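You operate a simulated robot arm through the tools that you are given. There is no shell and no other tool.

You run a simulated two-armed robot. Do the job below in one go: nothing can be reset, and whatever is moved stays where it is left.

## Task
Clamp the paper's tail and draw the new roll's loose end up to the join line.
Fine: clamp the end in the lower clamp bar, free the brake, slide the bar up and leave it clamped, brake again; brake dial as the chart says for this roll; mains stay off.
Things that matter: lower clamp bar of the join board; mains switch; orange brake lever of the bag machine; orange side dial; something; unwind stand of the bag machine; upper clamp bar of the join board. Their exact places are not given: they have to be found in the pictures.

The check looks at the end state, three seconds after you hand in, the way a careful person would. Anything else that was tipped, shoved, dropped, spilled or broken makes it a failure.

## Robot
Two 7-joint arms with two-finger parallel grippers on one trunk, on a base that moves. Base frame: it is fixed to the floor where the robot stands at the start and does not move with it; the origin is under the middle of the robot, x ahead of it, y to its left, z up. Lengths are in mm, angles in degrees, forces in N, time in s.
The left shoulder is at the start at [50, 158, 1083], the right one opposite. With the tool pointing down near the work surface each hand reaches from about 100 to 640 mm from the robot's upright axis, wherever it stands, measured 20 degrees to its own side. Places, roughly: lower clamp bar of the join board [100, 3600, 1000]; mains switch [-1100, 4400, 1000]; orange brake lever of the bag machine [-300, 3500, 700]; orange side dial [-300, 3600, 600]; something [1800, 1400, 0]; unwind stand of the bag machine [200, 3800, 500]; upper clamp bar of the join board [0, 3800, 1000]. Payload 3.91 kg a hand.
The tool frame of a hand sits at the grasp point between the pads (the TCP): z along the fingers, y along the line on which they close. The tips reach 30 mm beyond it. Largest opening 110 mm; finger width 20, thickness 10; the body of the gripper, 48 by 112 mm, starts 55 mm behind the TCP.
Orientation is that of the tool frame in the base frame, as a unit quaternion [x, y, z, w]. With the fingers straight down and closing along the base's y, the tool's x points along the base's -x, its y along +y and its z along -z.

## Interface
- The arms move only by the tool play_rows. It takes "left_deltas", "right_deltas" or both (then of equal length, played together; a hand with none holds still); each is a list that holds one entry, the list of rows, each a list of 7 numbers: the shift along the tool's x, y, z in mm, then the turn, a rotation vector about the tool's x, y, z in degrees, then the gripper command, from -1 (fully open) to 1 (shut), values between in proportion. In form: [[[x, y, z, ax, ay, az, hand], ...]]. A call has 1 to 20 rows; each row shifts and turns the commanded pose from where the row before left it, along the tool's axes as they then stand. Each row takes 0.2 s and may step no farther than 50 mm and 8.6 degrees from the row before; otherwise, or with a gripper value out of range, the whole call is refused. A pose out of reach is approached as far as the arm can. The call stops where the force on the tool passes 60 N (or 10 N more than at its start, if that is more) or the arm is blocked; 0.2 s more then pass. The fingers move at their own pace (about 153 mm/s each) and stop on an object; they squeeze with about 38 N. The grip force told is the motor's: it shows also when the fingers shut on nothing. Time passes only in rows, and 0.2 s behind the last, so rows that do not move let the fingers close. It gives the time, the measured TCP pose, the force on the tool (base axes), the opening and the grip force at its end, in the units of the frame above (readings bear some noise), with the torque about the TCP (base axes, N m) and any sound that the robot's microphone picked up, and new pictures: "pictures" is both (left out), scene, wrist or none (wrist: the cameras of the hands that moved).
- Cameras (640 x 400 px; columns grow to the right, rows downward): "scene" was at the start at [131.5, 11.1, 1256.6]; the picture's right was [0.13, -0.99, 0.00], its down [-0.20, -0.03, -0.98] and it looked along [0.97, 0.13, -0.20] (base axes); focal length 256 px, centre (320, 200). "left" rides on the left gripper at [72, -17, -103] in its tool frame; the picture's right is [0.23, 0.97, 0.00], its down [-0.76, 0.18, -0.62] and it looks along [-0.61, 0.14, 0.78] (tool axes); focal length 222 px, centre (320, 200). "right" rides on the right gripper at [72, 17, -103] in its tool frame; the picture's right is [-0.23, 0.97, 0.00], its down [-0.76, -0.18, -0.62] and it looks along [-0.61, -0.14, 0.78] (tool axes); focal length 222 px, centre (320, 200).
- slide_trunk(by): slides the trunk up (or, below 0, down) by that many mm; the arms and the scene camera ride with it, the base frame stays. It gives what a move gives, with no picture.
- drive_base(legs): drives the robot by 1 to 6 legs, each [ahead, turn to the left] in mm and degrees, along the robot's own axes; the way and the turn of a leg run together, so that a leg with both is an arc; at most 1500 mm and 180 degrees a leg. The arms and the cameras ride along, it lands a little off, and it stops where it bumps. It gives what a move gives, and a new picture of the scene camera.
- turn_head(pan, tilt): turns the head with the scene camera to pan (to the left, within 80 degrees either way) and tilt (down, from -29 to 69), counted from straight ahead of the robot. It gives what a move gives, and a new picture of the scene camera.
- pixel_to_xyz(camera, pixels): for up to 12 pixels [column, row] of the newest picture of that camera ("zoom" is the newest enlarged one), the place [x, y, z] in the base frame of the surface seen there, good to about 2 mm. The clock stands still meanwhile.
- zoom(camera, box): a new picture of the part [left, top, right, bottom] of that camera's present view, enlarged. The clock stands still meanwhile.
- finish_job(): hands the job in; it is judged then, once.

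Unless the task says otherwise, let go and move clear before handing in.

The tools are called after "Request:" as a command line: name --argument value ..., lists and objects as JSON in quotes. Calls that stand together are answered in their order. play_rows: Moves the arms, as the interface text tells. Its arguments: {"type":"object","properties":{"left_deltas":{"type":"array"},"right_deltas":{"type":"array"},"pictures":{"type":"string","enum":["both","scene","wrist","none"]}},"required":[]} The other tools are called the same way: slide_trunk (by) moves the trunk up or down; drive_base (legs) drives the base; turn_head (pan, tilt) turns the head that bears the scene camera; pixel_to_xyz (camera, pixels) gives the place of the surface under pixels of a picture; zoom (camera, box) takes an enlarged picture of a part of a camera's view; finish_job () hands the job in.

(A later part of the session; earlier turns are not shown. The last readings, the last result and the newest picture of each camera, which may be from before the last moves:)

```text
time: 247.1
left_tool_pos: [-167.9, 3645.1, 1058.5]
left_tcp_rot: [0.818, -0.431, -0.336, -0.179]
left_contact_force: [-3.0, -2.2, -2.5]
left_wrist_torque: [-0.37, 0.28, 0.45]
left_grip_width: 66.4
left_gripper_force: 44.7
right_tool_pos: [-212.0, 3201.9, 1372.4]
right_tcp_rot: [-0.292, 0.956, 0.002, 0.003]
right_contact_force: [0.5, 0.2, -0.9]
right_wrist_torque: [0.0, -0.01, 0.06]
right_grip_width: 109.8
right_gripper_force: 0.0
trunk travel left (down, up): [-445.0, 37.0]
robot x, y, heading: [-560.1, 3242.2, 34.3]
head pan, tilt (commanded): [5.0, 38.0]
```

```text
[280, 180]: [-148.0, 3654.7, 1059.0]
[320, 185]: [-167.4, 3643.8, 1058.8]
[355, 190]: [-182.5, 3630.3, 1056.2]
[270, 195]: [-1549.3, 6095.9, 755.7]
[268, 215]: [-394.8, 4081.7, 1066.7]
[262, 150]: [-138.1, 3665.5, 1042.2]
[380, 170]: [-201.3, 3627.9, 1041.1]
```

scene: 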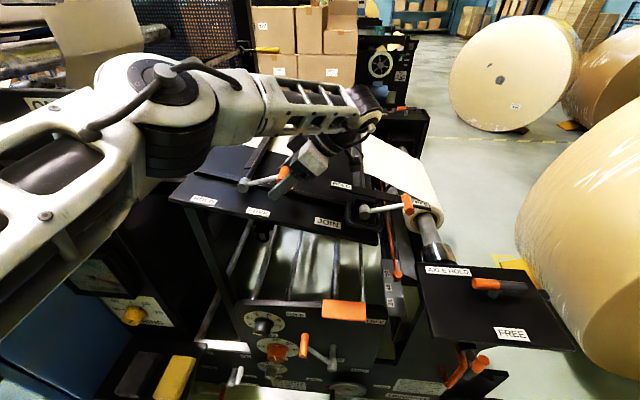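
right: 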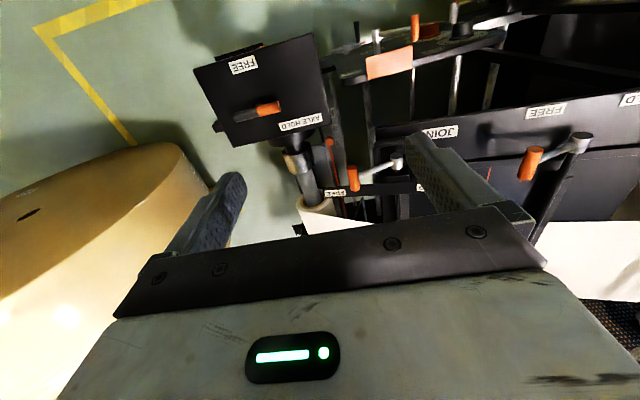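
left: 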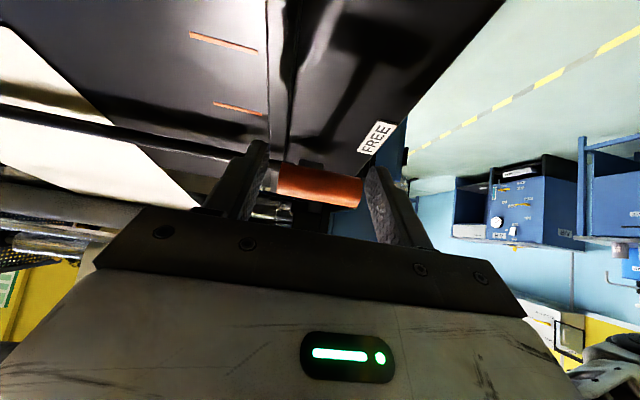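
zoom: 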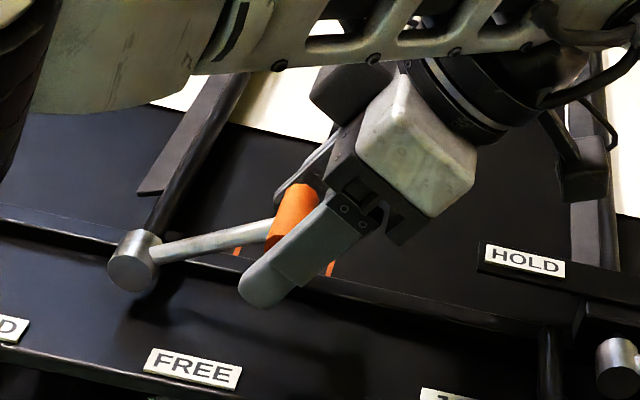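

The orange grip's gripping shape is effectively 66 mm long (rounded ends), so I do hold it (grip force 45 N). I swing the lever up along its arc about the pivot, first 48°.

Request:
play_rows --left_deltas '[[[-11.49, 0, -5.42, 0, 0, 0, 1], [-12.13, 0, -3.77, 0, 0, 0, 1], [-12.53, 0, -2.04, 0, 0, 0, 1], [-12.69, 0, -0.28, 0, 0, 0, 1], [-12.61, 0, 1.48, 0, 0, 0, 1], [-12.28, 0, 3.22, 0, 0, 0, 1]]]'

```text
time: 248.4
left_tool_pos: [-195.8, 3689.6, 1114.1]
left_tcp_rot: [0.82, -0.427, -0.337, -0.179]
left_contact_force: [-0.4, -0.2, -1.0]
left_wrist_torque: [0.0, -0.01, 0.04]
left_grip_width: 0.1
left_gripper_force: 38.0
right_tool_pos: [-211.7, 3203.4, 1372.2]
right_tcp_rot: [-0.292, 0.956, 0.002, 0.002]
right_contact_force: [0.6, 0.8, 0.1]
right_wrist_torque: [-0.06, 0.04, 0.01]
right_grip_width: 110.0
right_gripper_force: 0.1
trunk travel left (down, up): [-445.0, 37.0]
robot x, y, heading: [-563.4, 3237.5, 34.1]
head pan, tilt (commanded): [5.0, 38.0]
```

scene: 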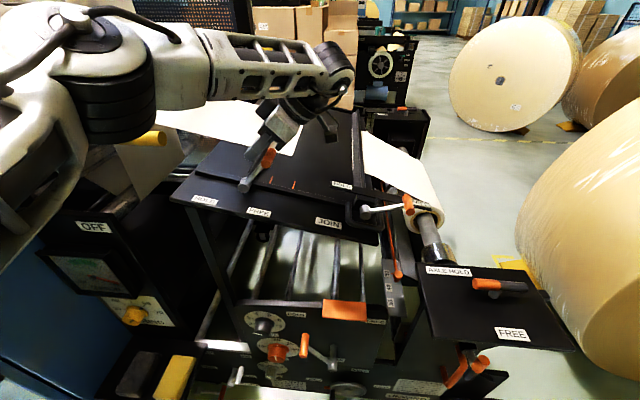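
left: 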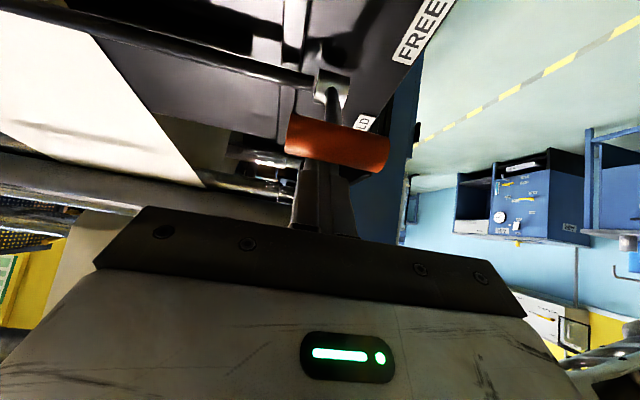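

The grip slipped off its rounded ends (opening 0), but the lever has moved up and stayed. I look closely at its present position.

Request:
zoom --camera "scene" --box '[210, 110, 370, 210]'

Request:
pixel_to_xyz --camera "zoom" --pixels '[[145, 290], [175, 260], [220, 220], [235, 195], [245, 180], [200, 230], [260, 160], [140, 310]]'

Request:
pixel_to_xyz --camera "left" --pixels '[[300, 140], [340, 148], [375, 160], [330, 100], [320, 80], [318, 175]]'

```text
4.00 times, centred on (290, 160) of scene
```

zoom: 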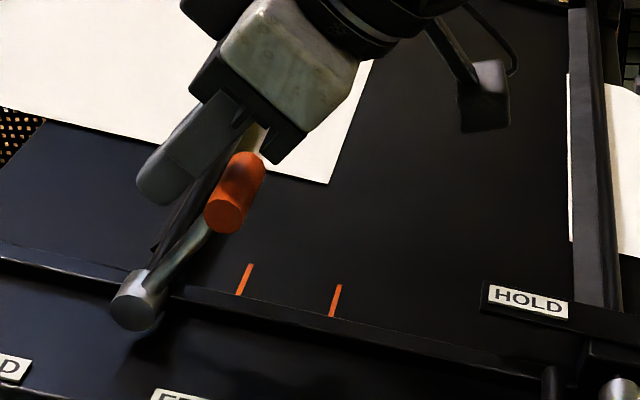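

```text
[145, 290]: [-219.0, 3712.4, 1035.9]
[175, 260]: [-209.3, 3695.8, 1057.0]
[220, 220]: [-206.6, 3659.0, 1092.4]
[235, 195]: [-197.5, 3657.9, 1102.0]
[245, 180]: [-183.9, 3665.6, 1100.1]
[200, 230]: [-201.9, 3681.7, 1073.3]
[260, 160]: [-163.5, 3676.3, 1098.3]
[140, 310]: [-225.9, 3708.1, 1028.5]
```

```text
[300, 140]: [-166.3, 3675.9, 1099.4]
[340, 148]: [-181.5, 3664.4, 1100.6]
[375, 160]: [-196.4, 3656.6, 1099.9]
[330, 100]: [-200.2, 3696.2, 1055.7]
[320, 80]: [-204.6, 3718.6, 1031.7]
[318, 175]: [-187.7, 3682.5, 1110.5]
```

The lever rests at about 131° (grip centre near t=151.5, z=1092.5) and stays there. I move the closed fingers round to its right-hand side: back out, shift right-down, then in again beside the grip.

Request:
play_rows --left_deltas '[[[0, 0, -30, 0, 0, 0, 1], [0, 0, -30, 0, 0, 0, 1], [32.5, 0, 0, 0, 0, 0, 1], [32.5, 0, 0, 0, 0, 0, 1], [0, 0, 17, 0, 0, 0, 1], [0, 0, 17, 0, 0, 0, 1]]]'

Request:
zoom --camera "scene" --box '[210, 110, 370, 210]'

```text
time: 249.8
left_tool_pos: [-157.1, 3631.7, 1085.2]
left_tcp_rot: [0.819, -0.43, -0.336, -0.179]
left_contact_force: [0.2, 0.3, 0.0]
left_wrist_torque: [-0.03, 0.0, 0.03]
left_grip_width: 0.0
left_gripper_force: 37.9
right_tool_pos: [-210.3, 3201.5, 1371.4]
right_tcp_rot: [-0.293, 0.956, 0.002, 0.001]
right_contact_force: [0.3, 0.3, -0.1]
right_wrist_torque: [0.0, -0.02, 0.01]
right_grip_width: 109.8
right_gripper_force: 0.1
trunk travel left (down, up): [-445.0, 37.0]
robot x, y, heading: [-560.0, 3235.1, 34.0]
head pan, tilt (commanded): [5.0, 38.0]
```

scene: 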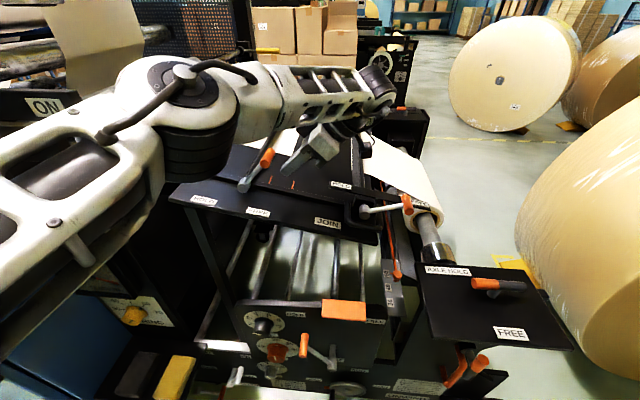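
left: 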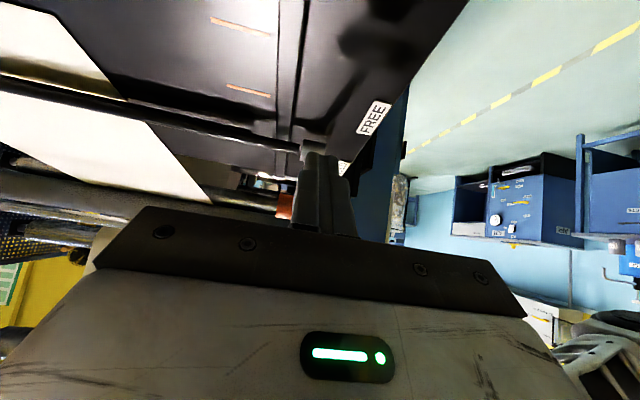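

```text
4.00 times, centred on (290, 160) of scene
```

zoom: 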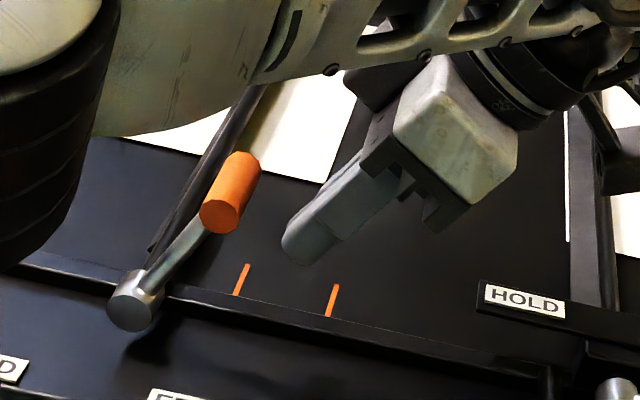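

The closed fingers now stand right of the grip (t≈102, z≈1085) and the lever hasn't moved. I push the lever over along its arc in small rows up to vertical.

Request:
play_rows --left_deltas '[[[-11.3, 0, 0.8, 0, 0, 0, 1], [-11.3, 0, 0.9, 0, 0, 0, 1], [-8.85, 0, -1.15, 0, 0, 0, 1], [-8.85, 0, -1.15, 0, 0, 0, 1], [-8.9, 0, 2.45, 0, 0, 0, 1], [-8.9, 0, 2.45, 0, 0, 0, 1], [-8.2, 0, 4.25, 0, 0, 0, 1], [-8.2, 0, 4.25, 0, 0, 0, 1]]]'

Request:
zoom --camera "scene" --box '[190, 100, 350, 200]'

```text
time: 251.7
left_tool_pos: [-194.2, 3682.6, 1128.6]
left_tcp_rot: [0.818, -0.431, -0.336, -0.179]
left_contact_force: [-0.5, 0.5, -0.6]
left_wrist_torque: [-0.01, 0.02, 0.01]
left_grip_width: 0.0
left_gripper_force: 37.9
right_tool_pos: [-211.5, 3202.1, 1373.4]
right_tcp_rot: [-0.293, 0.956, 0.003, 0.002]
right_contact_force: [-0.2, 0.1, 0.2]
right_wrist_torque: [0.0, 0.0, 0.03]
right_grip_width: 110.1
right_gripper_force: 0.0
trunk travel left (down, up): [-445.0, 37.0]
robot x, y, heading: [-564.5, 3241.7, 34.5]
head pan, tilt (commanded): [5.0, 38.0]
```

scene: 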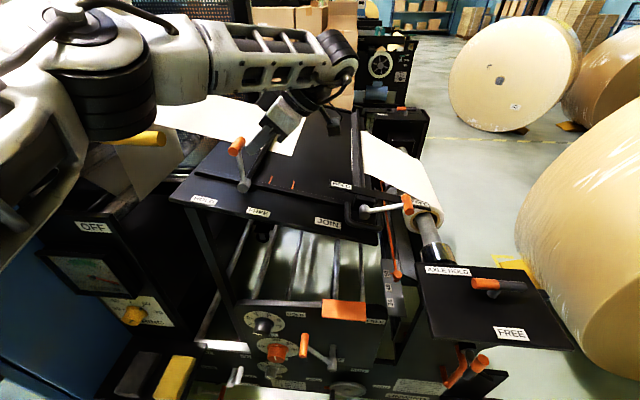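
left: 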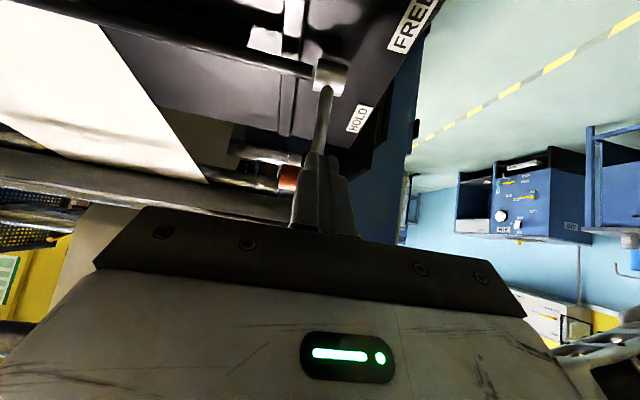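

```text
4.00 times, centred on (270, 150) of scene
```

zoom: 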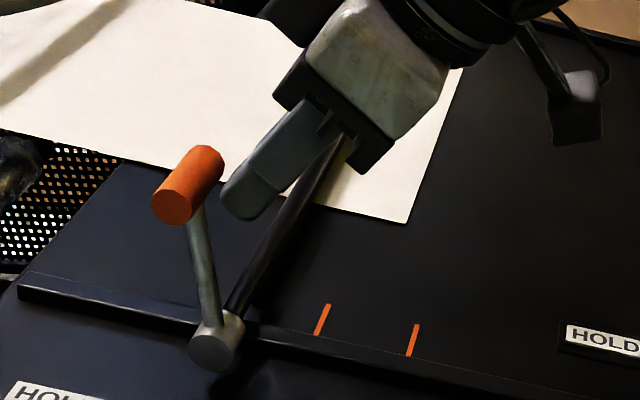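

The lever swung past upright. I measure where it rests now.

Request:
pixel_to_xyz --camera "zoom" --pixels '[[173, 207], [195, 175], [210, 155], [205, 270], [212, 352], [240, 200], [285, 240], [300, 260]]'

```text
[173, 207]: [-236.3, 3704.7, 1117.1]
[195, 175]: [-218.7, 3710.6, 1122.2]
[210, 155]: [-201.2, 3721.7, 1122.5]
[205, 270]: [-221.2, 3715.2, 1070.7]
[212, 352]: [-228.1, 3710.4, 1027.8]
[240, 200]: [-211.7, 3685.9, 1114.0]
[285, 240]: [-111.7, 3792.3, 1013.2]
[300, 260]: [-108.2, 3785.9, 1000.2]
```

The lever stands at about 92°, just ahead of the fingers as planned. I continue over the top towards HOLD.

Request:
play_rows --left_deltas '[[[-7.1, 0, 5.9, 0, 0, 0, 1], [-7.1, 0, 5.9, 0, 0, 0, 1], [-5.8, 0, 7.2, 0, 0, 0, 1], [-5.8, 0, 7.2, 0, 0, 0, 1], [-5.6, 0, 8.25, 0, 0, 0, 1], [-5.6, 0, 8.25, 0, 0, 0, 1], [-4.35, 0, 8.95, 0, 0, 0, 1], [-4.35, 0, 8.95, 0, 0, 0, 1]]]'

Request:
zoom --camera "scene" --box '[170, 100, 330, 200]'

```text
time: 252.5
left_tool_pos: [-197.8, 3687.0, 1127.4]
left_tcp_rot: [0.813, -0.452, -0.322, -0.178]
left_contact_force: [13.8, -19.7, -3.7]
left_wrist_torque: [0.03, -0.17, -0.12]
left_grip_width: 0.1
left_gripper_force: 38.0
right_tool_pos: [-211.6, 3201.0, 1372.3]
right_tcp_rot: [-0.293, 0.956, 0.003, 0.003]
right_contact_force: [-0.5, 1.1, -0.1]
right_wrist_torque: [-0.03, -0.05, 0.01]
right_grip_width: 110.2
right_gripper_force: 0.1
trunk travel left (down, up): [-445.0, 37.0]
robot x, y, heading: [-567.0, 3241.8, 33.7]
head pan, tilt (commanded): [5.0, 38.0]
stopped in row 4 (left hand): the force on the tool passed its limit at 64 N (the readings are from after the stop); the commanded pose is now the measured one
```

scene: 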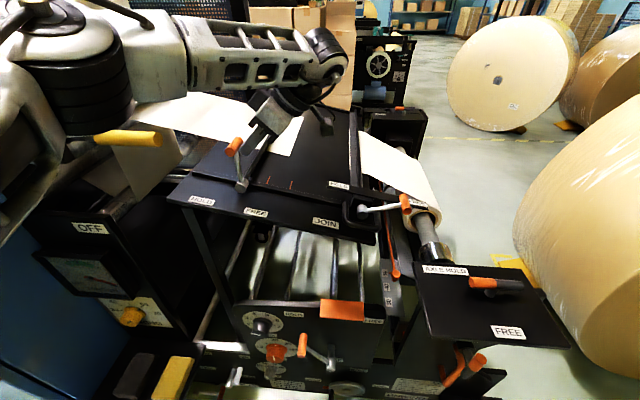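
left: 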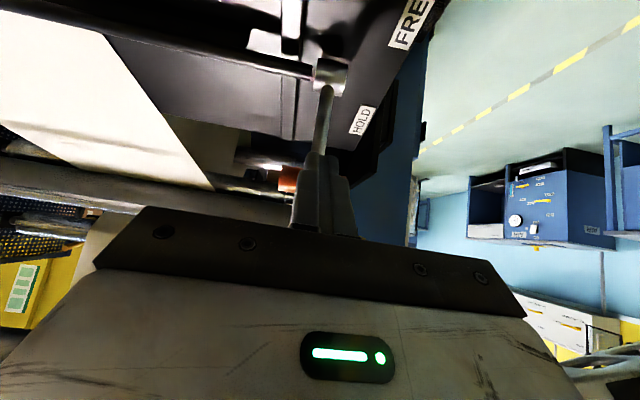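

```text
4.00 times, centred on (250, 150) of scene
```

zoom: 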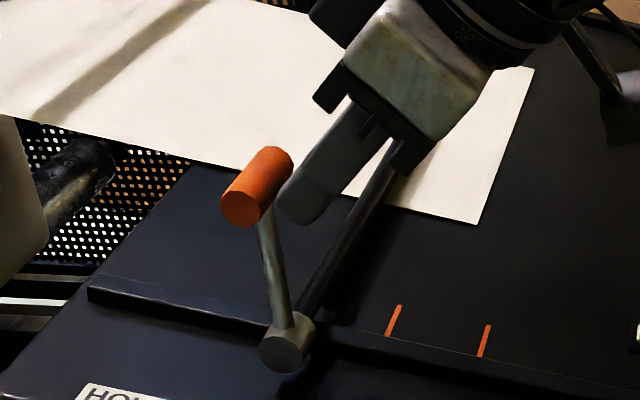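

The push stopped at 64 N with the lever near upright; either this is its HOLD stop or something resists. I measure the lever, the bar height over the paper, and check the elbow against the yellow lever.

Request:
pixel_to_xyz --camera "zoom" --pixels '[[240, 210], [262, 180], [278, 155], [275, 270], [285, 352], [345, 250], [375, 190], [420, 200], [470, 200]]'

Request:
pixel_to_xyz --camera "scene" --pixels '[[90, 60], [90, 110], [75, 150], [128, 138], [155, 140], [40, 150], [300, 60], [195, 60]]'

Request:
zoom --camera "scene" --box '[230, 90, 330, 190]'

```text
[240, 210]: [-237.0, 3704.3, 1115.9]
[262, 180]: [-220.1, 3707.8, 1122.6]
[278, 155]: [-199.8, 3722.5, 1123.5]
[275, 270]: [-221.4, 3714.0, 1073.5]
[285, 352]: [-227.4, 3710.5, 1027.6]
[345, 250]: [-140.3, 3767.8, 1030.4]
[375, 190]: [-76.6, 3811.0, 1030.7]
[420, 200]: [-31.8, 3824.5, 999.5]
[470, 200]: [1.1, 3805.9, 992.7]
```

```text
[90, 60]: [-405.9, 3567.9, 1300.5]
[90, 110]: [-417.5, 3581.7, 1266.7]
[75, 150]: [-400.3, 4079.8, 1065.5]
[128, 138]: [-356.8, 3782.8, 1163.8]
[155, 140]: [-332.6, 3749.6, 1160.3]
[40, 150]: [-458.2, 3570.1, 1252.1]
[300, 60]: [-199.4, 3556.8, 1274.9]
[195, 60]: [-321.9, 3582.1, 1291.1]
```

```text
4.00 times, centred on (280, 140) of scene
```

zoom: 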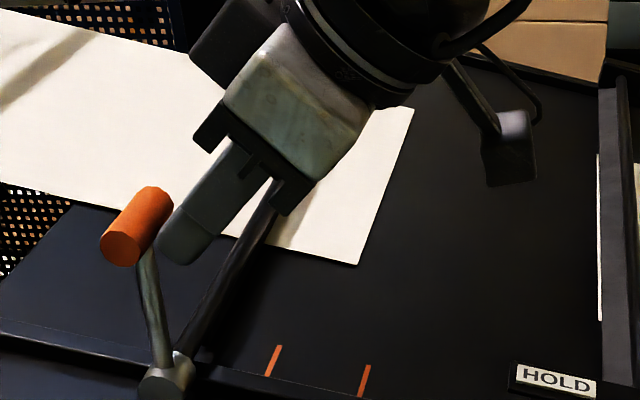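

The lever stays at ~92° under a firm push, and the flat clamp strip that stood beside the rod seems to have swung down. I zoom on the strip from the wrist camera.

Request:
zoom --camera "left" --box '[0, 0, 360, 225]'

Request:
pixel_to_xyz --camera "left" --pixels '[[100, 30], [150, 45], [200, 55], [250, 65], [100, 60], [150, 75], [250, 90], [300, 70], [330, 75], [60, 60], [180, 110]]'

```text
1.78 times, centred on (180, 112) of left
```

zoom: 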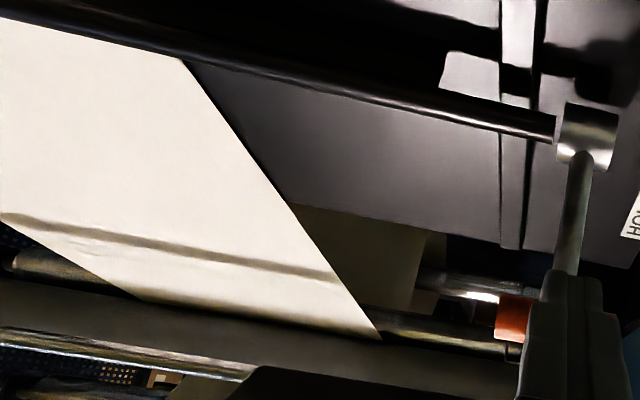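

```text
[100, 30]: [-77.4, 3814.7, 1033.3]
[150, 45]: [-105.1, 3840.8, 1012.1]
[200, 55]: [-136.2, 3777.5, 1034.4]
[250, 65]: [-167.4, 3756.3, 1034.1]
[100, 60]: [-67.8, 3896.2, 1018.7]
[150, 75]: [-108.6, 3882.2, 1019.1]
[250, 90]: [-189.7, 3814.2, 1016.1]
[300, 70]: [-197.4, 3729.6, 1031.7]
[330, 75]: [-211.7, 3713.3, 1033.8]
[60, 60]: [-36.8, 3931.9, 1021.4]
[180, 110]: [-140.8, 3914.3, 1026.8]
```

The clamp strip has swung from beside the rod to straight down on the paper, and the lever is against its stop, so the upper clamp is at HOLD. I withdraw the left hand and confirm the lever stays.

Request:
play_rows --left_deltas '[[[0, 0, -30, 0, 0, 0, 1], [0, 0, -30, 0, 0, 0, 1], [-38, 35, -11.5, 0, 0, 0, 1], [-38, 35, -11.5, 0, 0, 0, 0], [-38, 35, -11.5, 0, 0, 0, -1]]]' --pictures "scene"

Request:
zoom --camera "scene" --box '[180, 90, 340, 190]'

```text
refused: row 3 steps farther than a row can; nothing moved
```

```text
4.00 times, centred on (260, 140) of scene
```

zoom: 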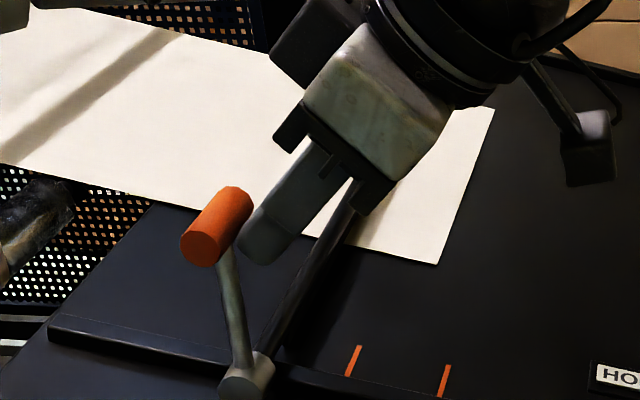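

The third row stepped too far; I split it into smaller steps.

Request:
play_rows --left_deltas '[[[0, 0, -30, 0, 0, 0, 1], [0, 0, -30, 0, 0, 0, 1], [-29, 26, -9, 0, 0, 0, 1], [-29, 26, -9, 0, 0, 0, 0], [-29, 26, -9, 0, 0, 0, -1], [-29, 26, -9, 0, 0, 0, -1]]]' --pictures "scene"

Request:
zoom --camera "scene" --box '[180, 90, 340, 190]'

```text
time: 253.9
left_tool_pos: [-297.8, 3652.9, 1278.2]
left_tcp_rot: [0.815, -0.445, -0.327, -0.178]
left_contact_force: [-0.1, -0.8, -0.1]
left_wrist_torque: [-0.01, -0.01, -0.03]
left_grip_width: 109.9
left_gripper_force: 0.0
right_tool_pos: [-212.4, 3202.4, 1372.9]
right_tcp_rot: [-0.292, 0.957, 0.002, 0.001]
right_contact_force: [-0.3, -0.1, 0.4]
right_wrist_torque: [0.0, 0.02, 0.0]
right_grip_width: 110.0
right_gripper_force: 0.1
trunk travel left (down, up): [-445.0, 37.0]
robot x, y, heading: [-560.0, 3239.5, 33.8]
head pan, tilt (commanded): [5.0, 38.0]
```

scene: 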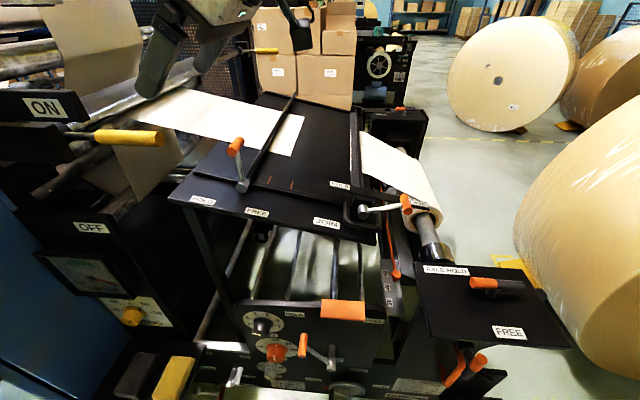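

```text
4.00 times, centred on (260, 140) of scene
```

zoom: 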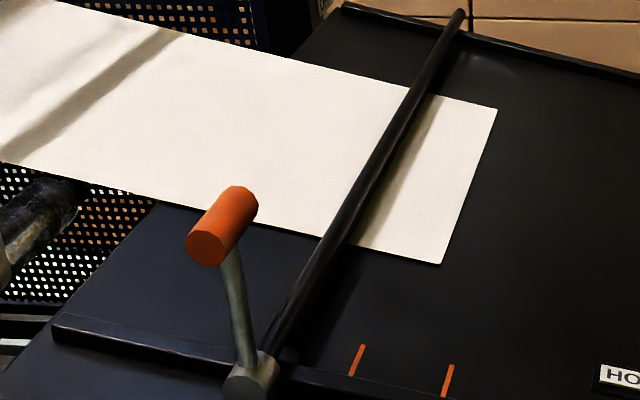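

The upper lever stays put and the strip is under the rod, pressing the tail. Now I prepare the right hand for the lower lever: forward, down, and yawed 90° the other way.

Request:
play_rows --right_deltas '[[[-25, 5, 35, 0, 0, 0, 1], [-25, 5, 35, 0, 0, 0, 1], [-25, 5, 35, 0, 0, 0, 1], [-25, 5, 35, 0, 0, 0, 1], [-26, 5, 33, 0, 0, 0, 1], [0, 0, 0, 0, 0, 8.2, 1], [0, 0, 0, 0, 0, 8.2, 1], [0, 0, 0, 0, 0, 8.2, 1], [0, 0, 0, 0, 0, 8.2, 1], [0, 0, 0, 0, 0, 8.2, 1], [0, 0, 0, 0, 0, 8.2, 1], [0, 0, 0, 0, 0, 8.2, 1], [0, 0, 0, 0, 0, 8.2, 1], [0, 0, 0, 0, 0, 8.2, 1], [0, 0, 0, 0, 0, 8.2, 1], [0, 0, 0, 0, 0, 8, 1]]]' --pictures "wrist"

Request:
play_rows --right_deltas '[[[0, 0, 0, 0, 7.5, 0, 1], [0, 0, 0, 0, 7.5, 0, 1], [0, 0, 0, 0, 7.5, 0, 1], [0, 0, 0, 0, 7.5, 0, 1], [0, 0, 0, 0, 7.5, 0, 1], [0, 0, 0, 0, 7.5, 0, 1]]]'

```text
time: 257.3
left_tool_pos: [-297.4, 3653.1, 1277.9]
left_tcp_rot: [0.815, -0.444, -0.327, -0.178]
left_contact_force: [-0.3, -0.5, -0.9]
left_wrist_torque: [0.0, -0.04, -0.03]
left_grip_width: 109.9
left_gripper_force: 0.0
right_tool_pos: [-119.5, 3293.1, 1200.4]
right_tcp_rot: [0.471, 0.882, 0.003, -0.001]
right_contact_force: [0.4, -0.9, 0.6]
right_wrist_torque: [0.03, 0.02, -0.01]
right_grip_width: 0.0
right_gripper_force: 37.9
trunk travel left (down, up): [-445.0, 37.0]
robot x, y, heading: [-562.2, 3242.7, 33.9]
head pan, tilt (commanded): [5.0, 38.0]
```

right: 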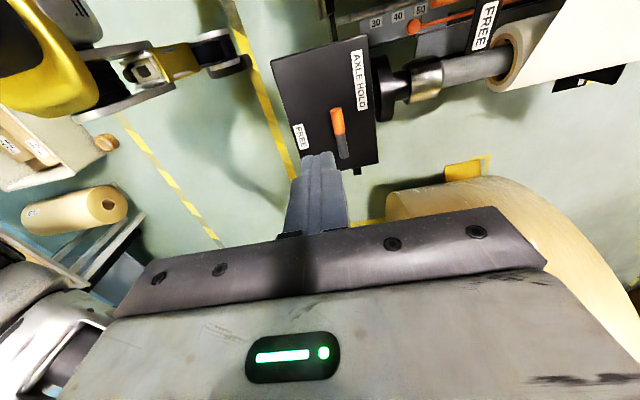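

```text
time: 258.7
left_tool_pos: [-297.1, 3653.4, 1278.0]
left_tcp_rot: [0.815, -0.445, -0.326, -0.178]
left_contact_force: [-0.5, -0.7, 0.6]
left_wrist_torque: [0.03, 0.0, 0.02]
left_grip_width: 110.1
left_gripper_force: 0.1
right_tool_pos: [-120.9, 3293.4, 1199.8]
right_tcp_rot: [0.432, 0.815, 0.183, -0.339]
right_contact_force: [-0.8, 0.2, -0.2]
right_wrist_torque: [0.0, -0.02, 0.0]
right_grip_width: 0.2
right_gripper_force: 37.4
trunk travel left (down, up): [-445.0, 37.0]
robot x, y, heading: [-563.6, 3237.4, 34.1]
head pan, tilt (commanded): [5.0, 38.0]
```

scene: 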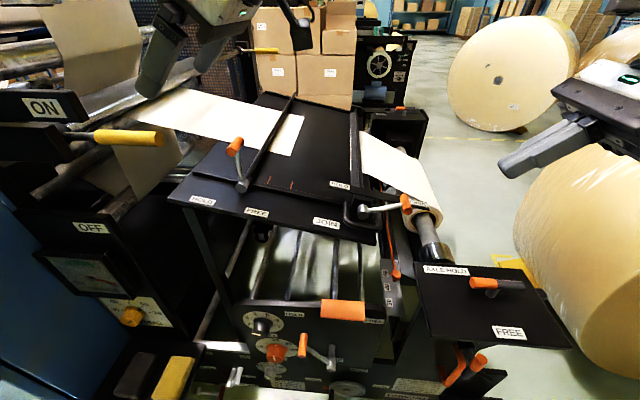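
right: 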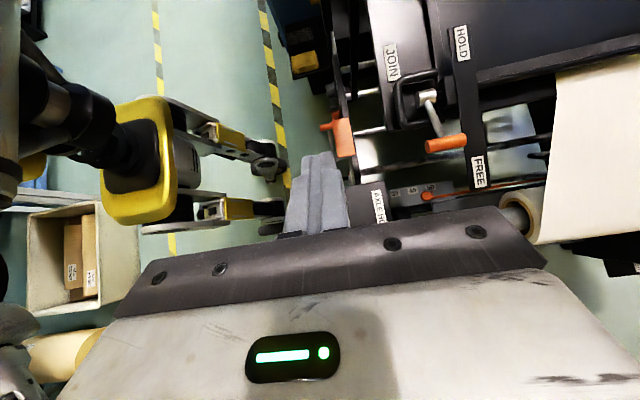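

The right hand now points left-down, ready to lift the lower lever from below-right. I check the AXLE box and its T-lever for clearance first.

Request:
pixel_to_xyz --camera "scene" --pixels '[[420, 268], [515, 270], [560, 340], [435, 342], [480, 283], [515, 287], [432, 250], [420, 215], [405, 235], [400, 250], [388, 205], [408, 205]]'

Request:
zoom --camera "scene" --box '[320, 150, 480, 250]'

```text
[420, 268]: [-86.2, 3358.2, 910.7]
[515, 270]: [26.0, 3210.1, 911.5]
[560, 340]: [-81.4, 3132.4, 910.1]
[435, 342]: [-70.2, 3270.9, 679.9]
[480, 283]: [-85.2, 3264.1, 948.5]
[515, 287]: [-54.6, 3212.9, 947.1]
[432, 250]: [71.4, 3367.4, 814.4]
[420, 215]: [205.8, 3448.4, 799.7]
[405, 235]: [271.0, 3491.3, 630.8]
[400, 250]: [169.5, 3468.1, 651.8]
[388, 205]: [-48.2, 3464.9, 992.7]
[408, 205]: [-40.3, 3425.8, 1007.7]
```

```text
4.00 times, centred on (400, 200) of scene
```

zoom: 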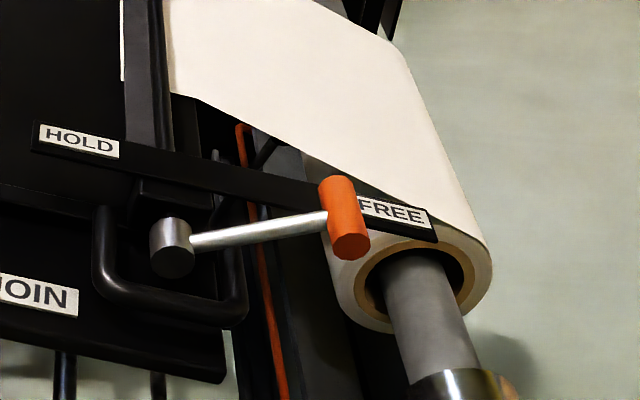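

The AXLE box (top z=911, s>-45) is clear of the hand's path. I move the right hand forward and down to a spot just below-right of the lower lever's grip.

Request:
play_rows --right_deltas '[[[-21.3, 38.5, 14, 0, 0, 0, 1], [-21.3, 38.5, 14, 0, 0, 0, 1], [-21.3, 38.5, 14, 0, 0, 0, 1], [-21.3, 38.5, 14, 0, 0, 0, 1], [-11.3, 0, 29.3, 0, 0, 0, 1], [-11.3, 0, 29.3, 0, 0, 0, 1], [-11.3, 0, 29.3, 0, 0, 0, 1], [-11.3, 0, 29.3, 0, 0, 0, 1]]]'

Request:
zoom --camera "scene" --box '[320, 140, 480, 240]'

```text
time: 260.5
left_tool_pos: [-296.6, 3652.1, 1278.2]
left_tcp_rot: [0.815, -0.444, -0.328, -0.177]
left_contact_force: [0.3, -0.5, -0.4]
left_wrist_torque: [0.03, -0.03, -0.03]
left_grip_width: 110.1
left_gripper_force: 0.0
right_tool_pos: [-7.5, 3406.2, 985.9]
right_tcp_rot: [0.433, 0.816, 0.183, -0.338]
right_contact_force: [-0.9, 0.4, 0.1]
right_wrist_torque: [0.0, -0.01, -0.02]
right_grip_width: 0.2
right_gripper_force: 38.3
trunk travel left (down, up): [-445.0, 37.0]
robot x, y, heading: [-562.5, 3239.4, 34.0]
head pan, tilt (commanded): [5.0, 38.0]
```

scene: 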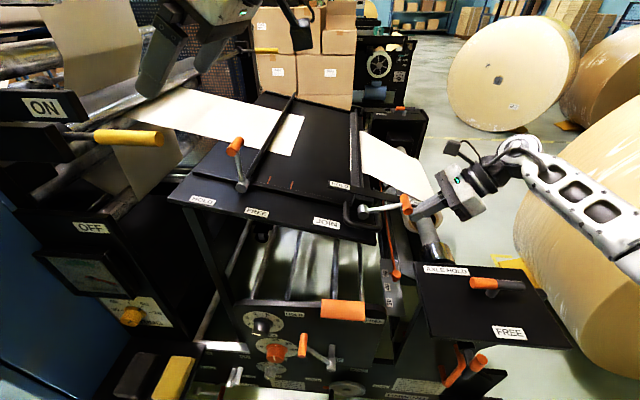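
right: 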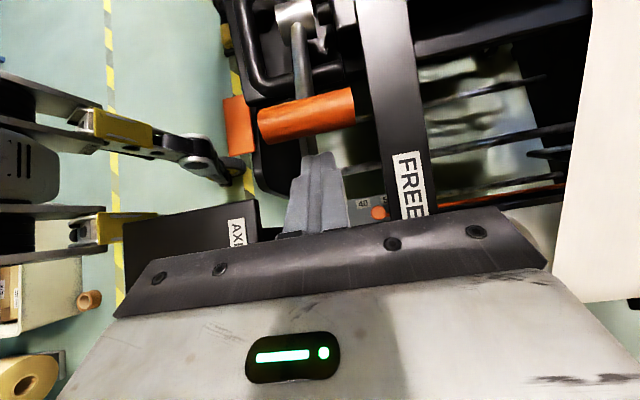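

```text
4.00 times, centred on (400, 190) of scene
```

zoom: 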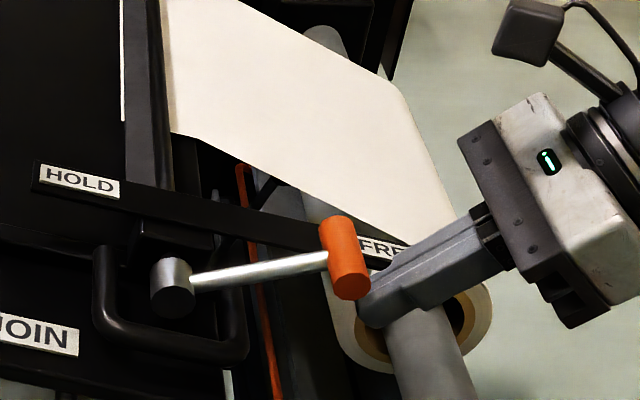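

The closed right fingers are just below-right of the orange grip (zoom (365, 310)). I lift and push the lower lever up along its arc.

Request:
play_rows --right_deltas '[[[9.05, 0, 0.45, 0, 0, 0, 1], [9.05, 0, 0.45, 0, 0, 0, 1], [11.45, 0, -4.3, 0, 0, 0, 1], [11.45, 0, -4.3, 0, 0, 0, 1], [12.2, 0, -3, 0, 0, 0, 1], [12.2, 0, -3, 0, 0, 0, 1], [12.25, 0, -2, 0, 0, 0, 1], [12.25, 0, -2, 0, 0, 0, 1]]]'

Request:
zoom --camera "scene" --box '[320, 140, 480, 240]'

```text
time: 262.3
left_tool_pos: [-295.6, 3653.8, 1277.1]
left_tcp_rot: [0.815, -0.444, -0.327, -0.178]
left_contact_force: [0.0, -0.4, 0.0]
left_wrist_torque: [0.01, 0.01, -0.02]
left_grip_width: 110.3
left_gripper_force: 0.1
right_tool_pos: [-36.2, 3448.1, 1064.2]
right_tcp_rot: [0.433, 0.815, 0.182, -0.339]
right_contact_force: [-0.9, -0.1, 0.1]
right_wrist_torque: [0.04, 0.01, 0.0]
right_grip_width: 0.0
right_gripper_force: 37.8
trunk travel left (down, up): [-445.0, 37.0]
robot x, y, heading: [-560.1, 3235.8, 34.0]
head pan, tilt (commanded): [5.0, 38.0]
```

scene: 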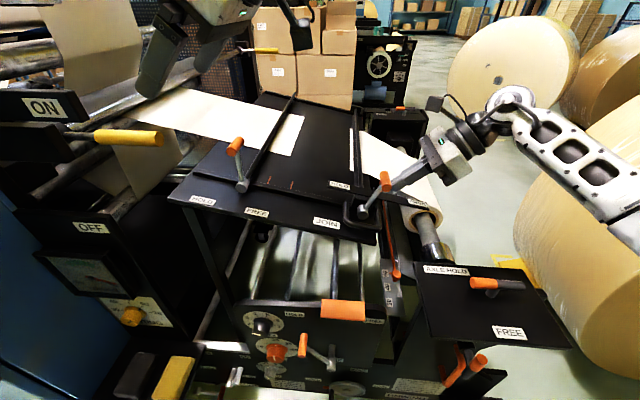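
right: 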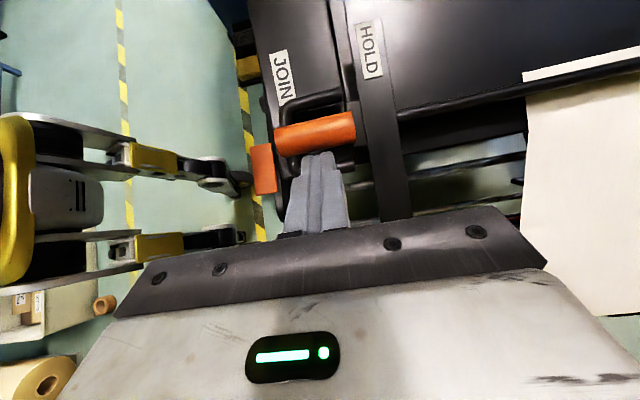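

```text
4.00 times, centred on (400, 190) of scene
```

zoom: 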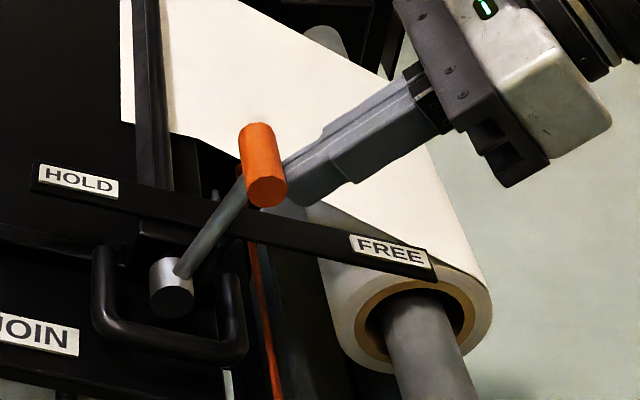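

The lever is coming up smoothly (now about 115°) with no excess force. I continue to its HOLD stop.

Request:
play_rows --right_deltas '[[[11.4, 0, 3.65, 0, 0, 0, 1], [11.4, 0, 3.65, 0, 0, 0, 1], [5, 0, 3.5, 0, 0, 0, 1], [5, 0, 3.5, 0, 0, 0, 1], [2, 0, 2, 0, 0, 0, 1], [2, 0, 2, 0, 0, 0, 1]]]'

Request:
zoom --camera "scene" --box '[300, 130, 460, 230]'

Request:
pixel_to_xyz --camera "zoom" --pixels '[[312, 210], [320, 180], [325, 150], [270, 290], [255, 320], [225, 60], [215, 150]]'

```text
time: 263.7
left_tool_pos: [-294.8, 3650.5, 1276.5]
left_tcp_rot: [0.814, -0.444, -0.329, -0.178]
left_contact_force: [-0.5, 0.5, -0.1]
left_wrist_torque: [0.02, -0.02, -0.01]
left_grip_width: 109.9
left_gripper_force: 0.0
right_tool_pos: [-55.0, 3474.6, 1073.5]
right_tcp_rot: [0.435, 0.815, 0.182, -0.336]
right_contact_force: [13.1, -21.5, -0.1]
right_wrist_torque: [-0.55, -0.4, 0.02]
right_grip_width: 0.1
right_gripper_force: 38.0
trunk travel left (down, up): [-445.0, 37.0]
robot x, y, heading: [-559.8, 3237.8, 34.0]
head pan, tilt (commanded): [5.0, 38.0]
```

scene: 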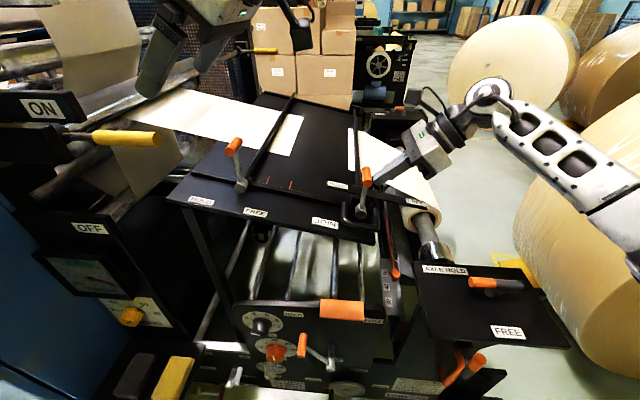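
right: 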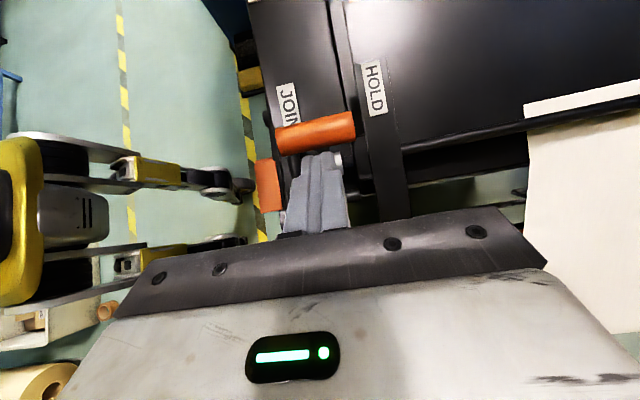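

```text
4.00 times, centred on (380, 180) of scene
```

zoom: 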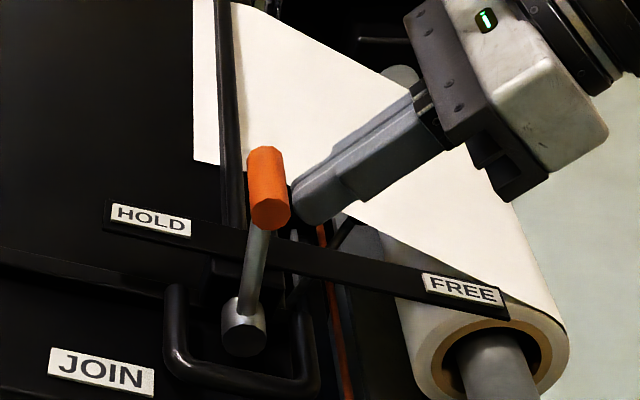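

```text
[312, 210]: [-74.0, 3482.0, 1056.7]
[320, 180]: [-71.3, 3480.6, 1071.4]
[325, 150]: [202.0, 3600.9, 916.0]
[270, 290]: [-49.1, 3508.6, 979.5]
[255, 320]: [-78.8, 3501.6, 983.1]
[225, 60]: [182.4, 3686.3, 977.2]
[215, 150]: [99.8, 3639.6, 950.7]
```

The lower lever is at or near its stop (contact force ≈25 N). I measure its angle.

Request:
pixel_to_xyz --camera "zoom" --pixels '[[270, 215], [268, 190], [265, 160], [252, 285], [240, 345], [205, 130], [200, 60], [222, 60], [235, 130]]'

Request:
play_rows --right_deltas '[[[3, 0, 3, 0, 0, 0, 1], [0, 0, 0, 0, 0, 0, 1]]]' --pictures "scene"

Request:
zoom --camera "scene" --box '[300, 130, 460, 230]'

Request:
pixel_to_xyz --camera "zoom" --pixels '[[270, 215], [268, 190], [252, 285]]'

```text
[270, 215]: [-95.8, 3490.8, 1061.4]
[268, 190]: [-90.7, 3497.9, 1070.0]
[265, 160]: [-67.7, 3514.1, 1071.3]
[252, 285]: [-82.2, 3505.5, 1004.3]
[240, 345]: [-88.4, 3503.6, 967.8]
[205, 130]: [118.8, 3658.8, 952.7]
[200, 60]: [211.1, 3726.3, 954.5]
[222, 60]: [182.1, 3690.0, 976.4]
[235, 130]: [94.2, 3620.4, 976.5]
```

```text
time: 264.3
left_tool_pos: [-292.7, 3651.1, 1277.8]
left_tcp_rot: [0.814, -0.445, -0.329, -0.178]
left_contact_force: [0.7, -0.7, -0.8]
left_wrist_torque: [-0.07, 0.0, -0.01]
left_grip_width: 110.0
left_gripper_force: 0.0
right_tool_pos: [-56.8, 3478.2, 1070.1]
right_tcp_rot: [0.436, 0.816, 0.178, -0.336]
right_contact_force: [8.9, -16.2, -24.6]
right_wrist_torque: [-0.57, -0.42, 0.02]
right_grip_width: 0.0
right_gripper_force: 37.4
trunk travel left (down, up): [-445.0, 37.0]
robot x, y, heading: [-562.8, 3238.0, 34.2]
head pan, tilt (commanded): [5.0, 38.0]
```

scene: 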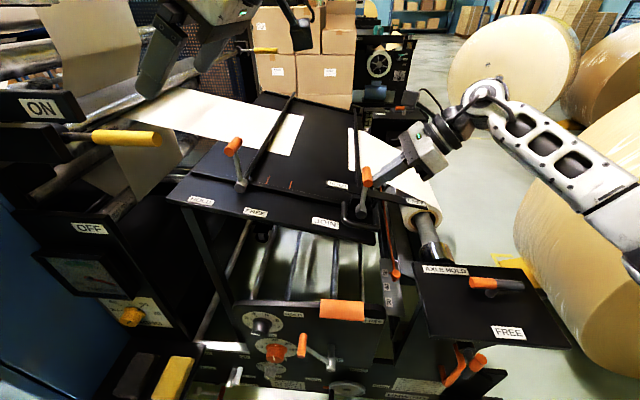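

```text
4.00 times, centred on (380, 180) of scene
```

zoom: 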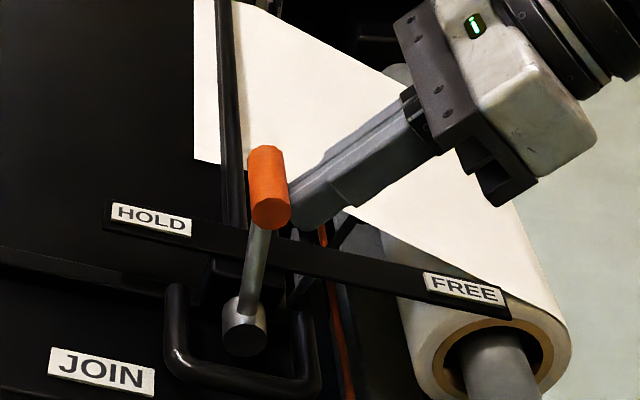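

```text
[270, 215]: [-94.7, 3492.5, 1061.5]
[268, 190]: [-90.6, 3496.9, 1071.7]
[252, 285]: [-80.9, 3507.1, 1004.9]
```

Both clamp levers now stand at their stops (≈92°), i.e. both at HOLD. I back the right hand away from the lower lever and, at the same time, bring the left hand back to its plain fingers-down attitude for the brake lever.

Request:
play_rows --right_deltas '[[[0, 0, -30, 0, 0, 0, 1], [0, 0, -30, 0, 0, 0, 1], [0, -30, -20, 0, 0, 0, 1], [10, -40, 0, 0, 0, 0, 1], [10, -40, 0, 0, 0, 0, 1], [10, -40, 0, 0, 0, 0, 1], [0, 0, 0, 0, 0, 0, 0], [0, 0, 0, 0, 0, 0, -1], [0, 0, 0, 0, 0, 0, -1], [0, 0, 0, 0, 0, 0, -1], [0, 0, 0, 0, 0, 0, -1], [0, 0, 0, 0, 0, 0, -1], [0, 0, 0, 0, 0, 0, -1], [0, 0, 0, 0, 0, 0, -1], [0, 0, 0, 0, 0, 0, -1], [0, 0, 0, 0, 0, 0, -1], [0, 0, 0, 0, 0, 0, -1]]]' --left_deltas '[[[0, 0, 0, 0, 0, 0, -1], [0, 0, 0, 0, 0, 0, -1], [0, 20, 0, 0, 7.5, 0, -1], [0, 20, 0, 0, 7.5, 0, -1], [0, 20, 0, 0, 7.5, 0, -1], [0, 20, 0, 0, 7.5, 0, -1], [0, 0, 0, 0, 7.5, 0, -1], [0, 0, 0, 0, 7.5, 0, -1], [0, 0, 0, 0, 0, 8.2, -1], [0, 0, 0, 0, 0, 8.2, -1], [0, 0, 0, 0, 0, 8.2, -1], [0, 0, 0, 0, 0, 8.2, -1], [0, 0, 0, 0, 0, 8.2, -1], [0, 0, 0, 0, 0, 8.2, -1], [0, 0, 0, 0, 0, 8.2, -1], [0, 0, 0, 0, 0, 8.2, -1], [0, 0, 0, 0, 0, 8.2, -1]]]' --pictures "scene"

Request:
zoom --camera "scene" --box '[280, 110, 440, 210]'

```text
time: 267.9
left_tool_pos: [-364.2, 3609.0, 1278.5]
left_tcp_rot: [-0.413, 0.911, -0.011, 0.001]
left_contact_force: [0.5, -1.5, -0.9]
left_wrist_torque: [-0.03, 0.02, 0.0]
left_grip_width: 110.0
left_gripper_force: 0.2
right_tool_pos: [-165.4, 3371.2, 1154.3]
right_tcp_rot: [0.432, 0.816, 0.182, -0.339]
right_contact_force: [0.0, -0.1, -0.3]
right_wrist_torque: [0.0, 0.01, 0.01]
right_grip_width: 110.1
right_gripper_force: 0.0
trunk travel left (down, up): [-445.0, 37.0]
robot x, y, heading: [-558.6, 3241.5, 33.9]
head pan, tilt (commanded): [5.0, 38.0]
```

scene: 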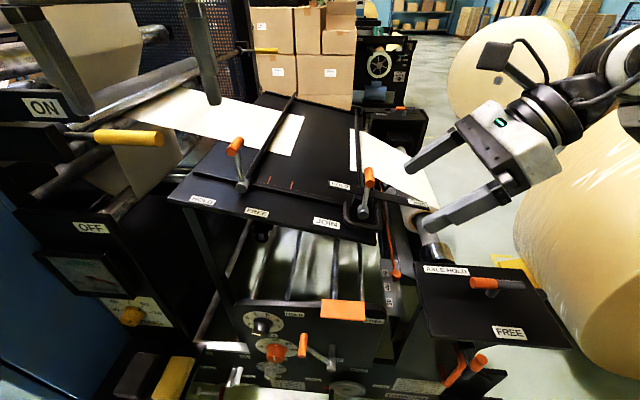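

```text
4.00 times, centred on (360, 160) of scene
```

zoom: 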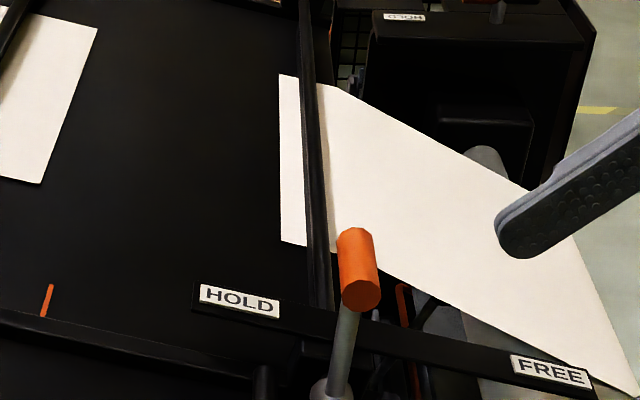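

Both levers stay at HOLD. I finish turning the left hand, pitch it 30° and bring it down beside the left of the brake lever's grip, fingers closed.

Request:
play_rows --left_deltas '[[[0, 0, 0, 0, 0, 8.2, 1], [0, 0, 0, 0, 0, 8.2, 1], [0, 0, 0, 0, -7.5, 0, 1], [0, 0, 0, 0, -7.5, 0, 1], [0, 0, 0, 0, -7.5, 0, 1], [0, 0, 0, 0, -7.5, 0, 1], [23, -7.7, 40, 0, 0, 0, 1], [23, -7.7, 40, 0, 0, 0, 1], [23, -7.7, 40, 0, 0, 0, 1], [23, -7.7, 40, 0, 0, 0, 1], [23, -7.7, 40, 0, 0, 0, 1], [23, -7.7, 40, 0, 0, 0, 1], [23, -7.7, 40, 0, 0, 0, 1], [23, -7.7, 40, 0, 0, 0, 1]]]'

```text
time: 270.9
left_tool_pos: [-327.2, 3547.8, 909.5]
left_tcp_rot: [-0.274, 0.926, 0.062, 0.252]
left_contact_force: [0.3, 0.1, -1.6]
left_wrist_torque: [0.01, 0.02, 0.0]
left_grip_width: 0.0
left_gripper_force: 37.2
right_tool_pos: [-164.0, 3370.9, 1153.0]
right_tcp_rot: [0.433, 0.815, 0.183, -0.339]
right_contact_force: [-0.6, -0.3, -0.3]
right_wrist_torque: [0.05, -0.03, 0.03]
right_grip_width: 110.1
right_gripper_force: 0.2
trunk travel left (down, up): [-445.0, 37.0]
robot x, y, heading: [-562.7, 3241.3, 33.9]
head pan, tilt (commanded): [5.0, 38.0]
```

scene: 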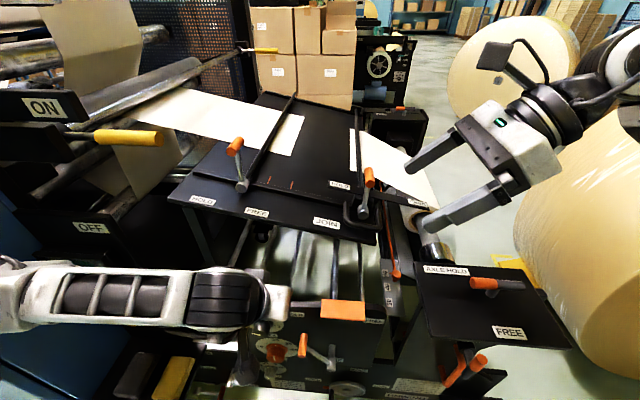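
left: 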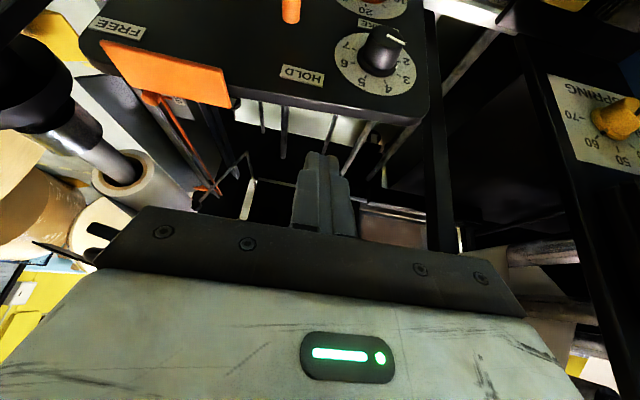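

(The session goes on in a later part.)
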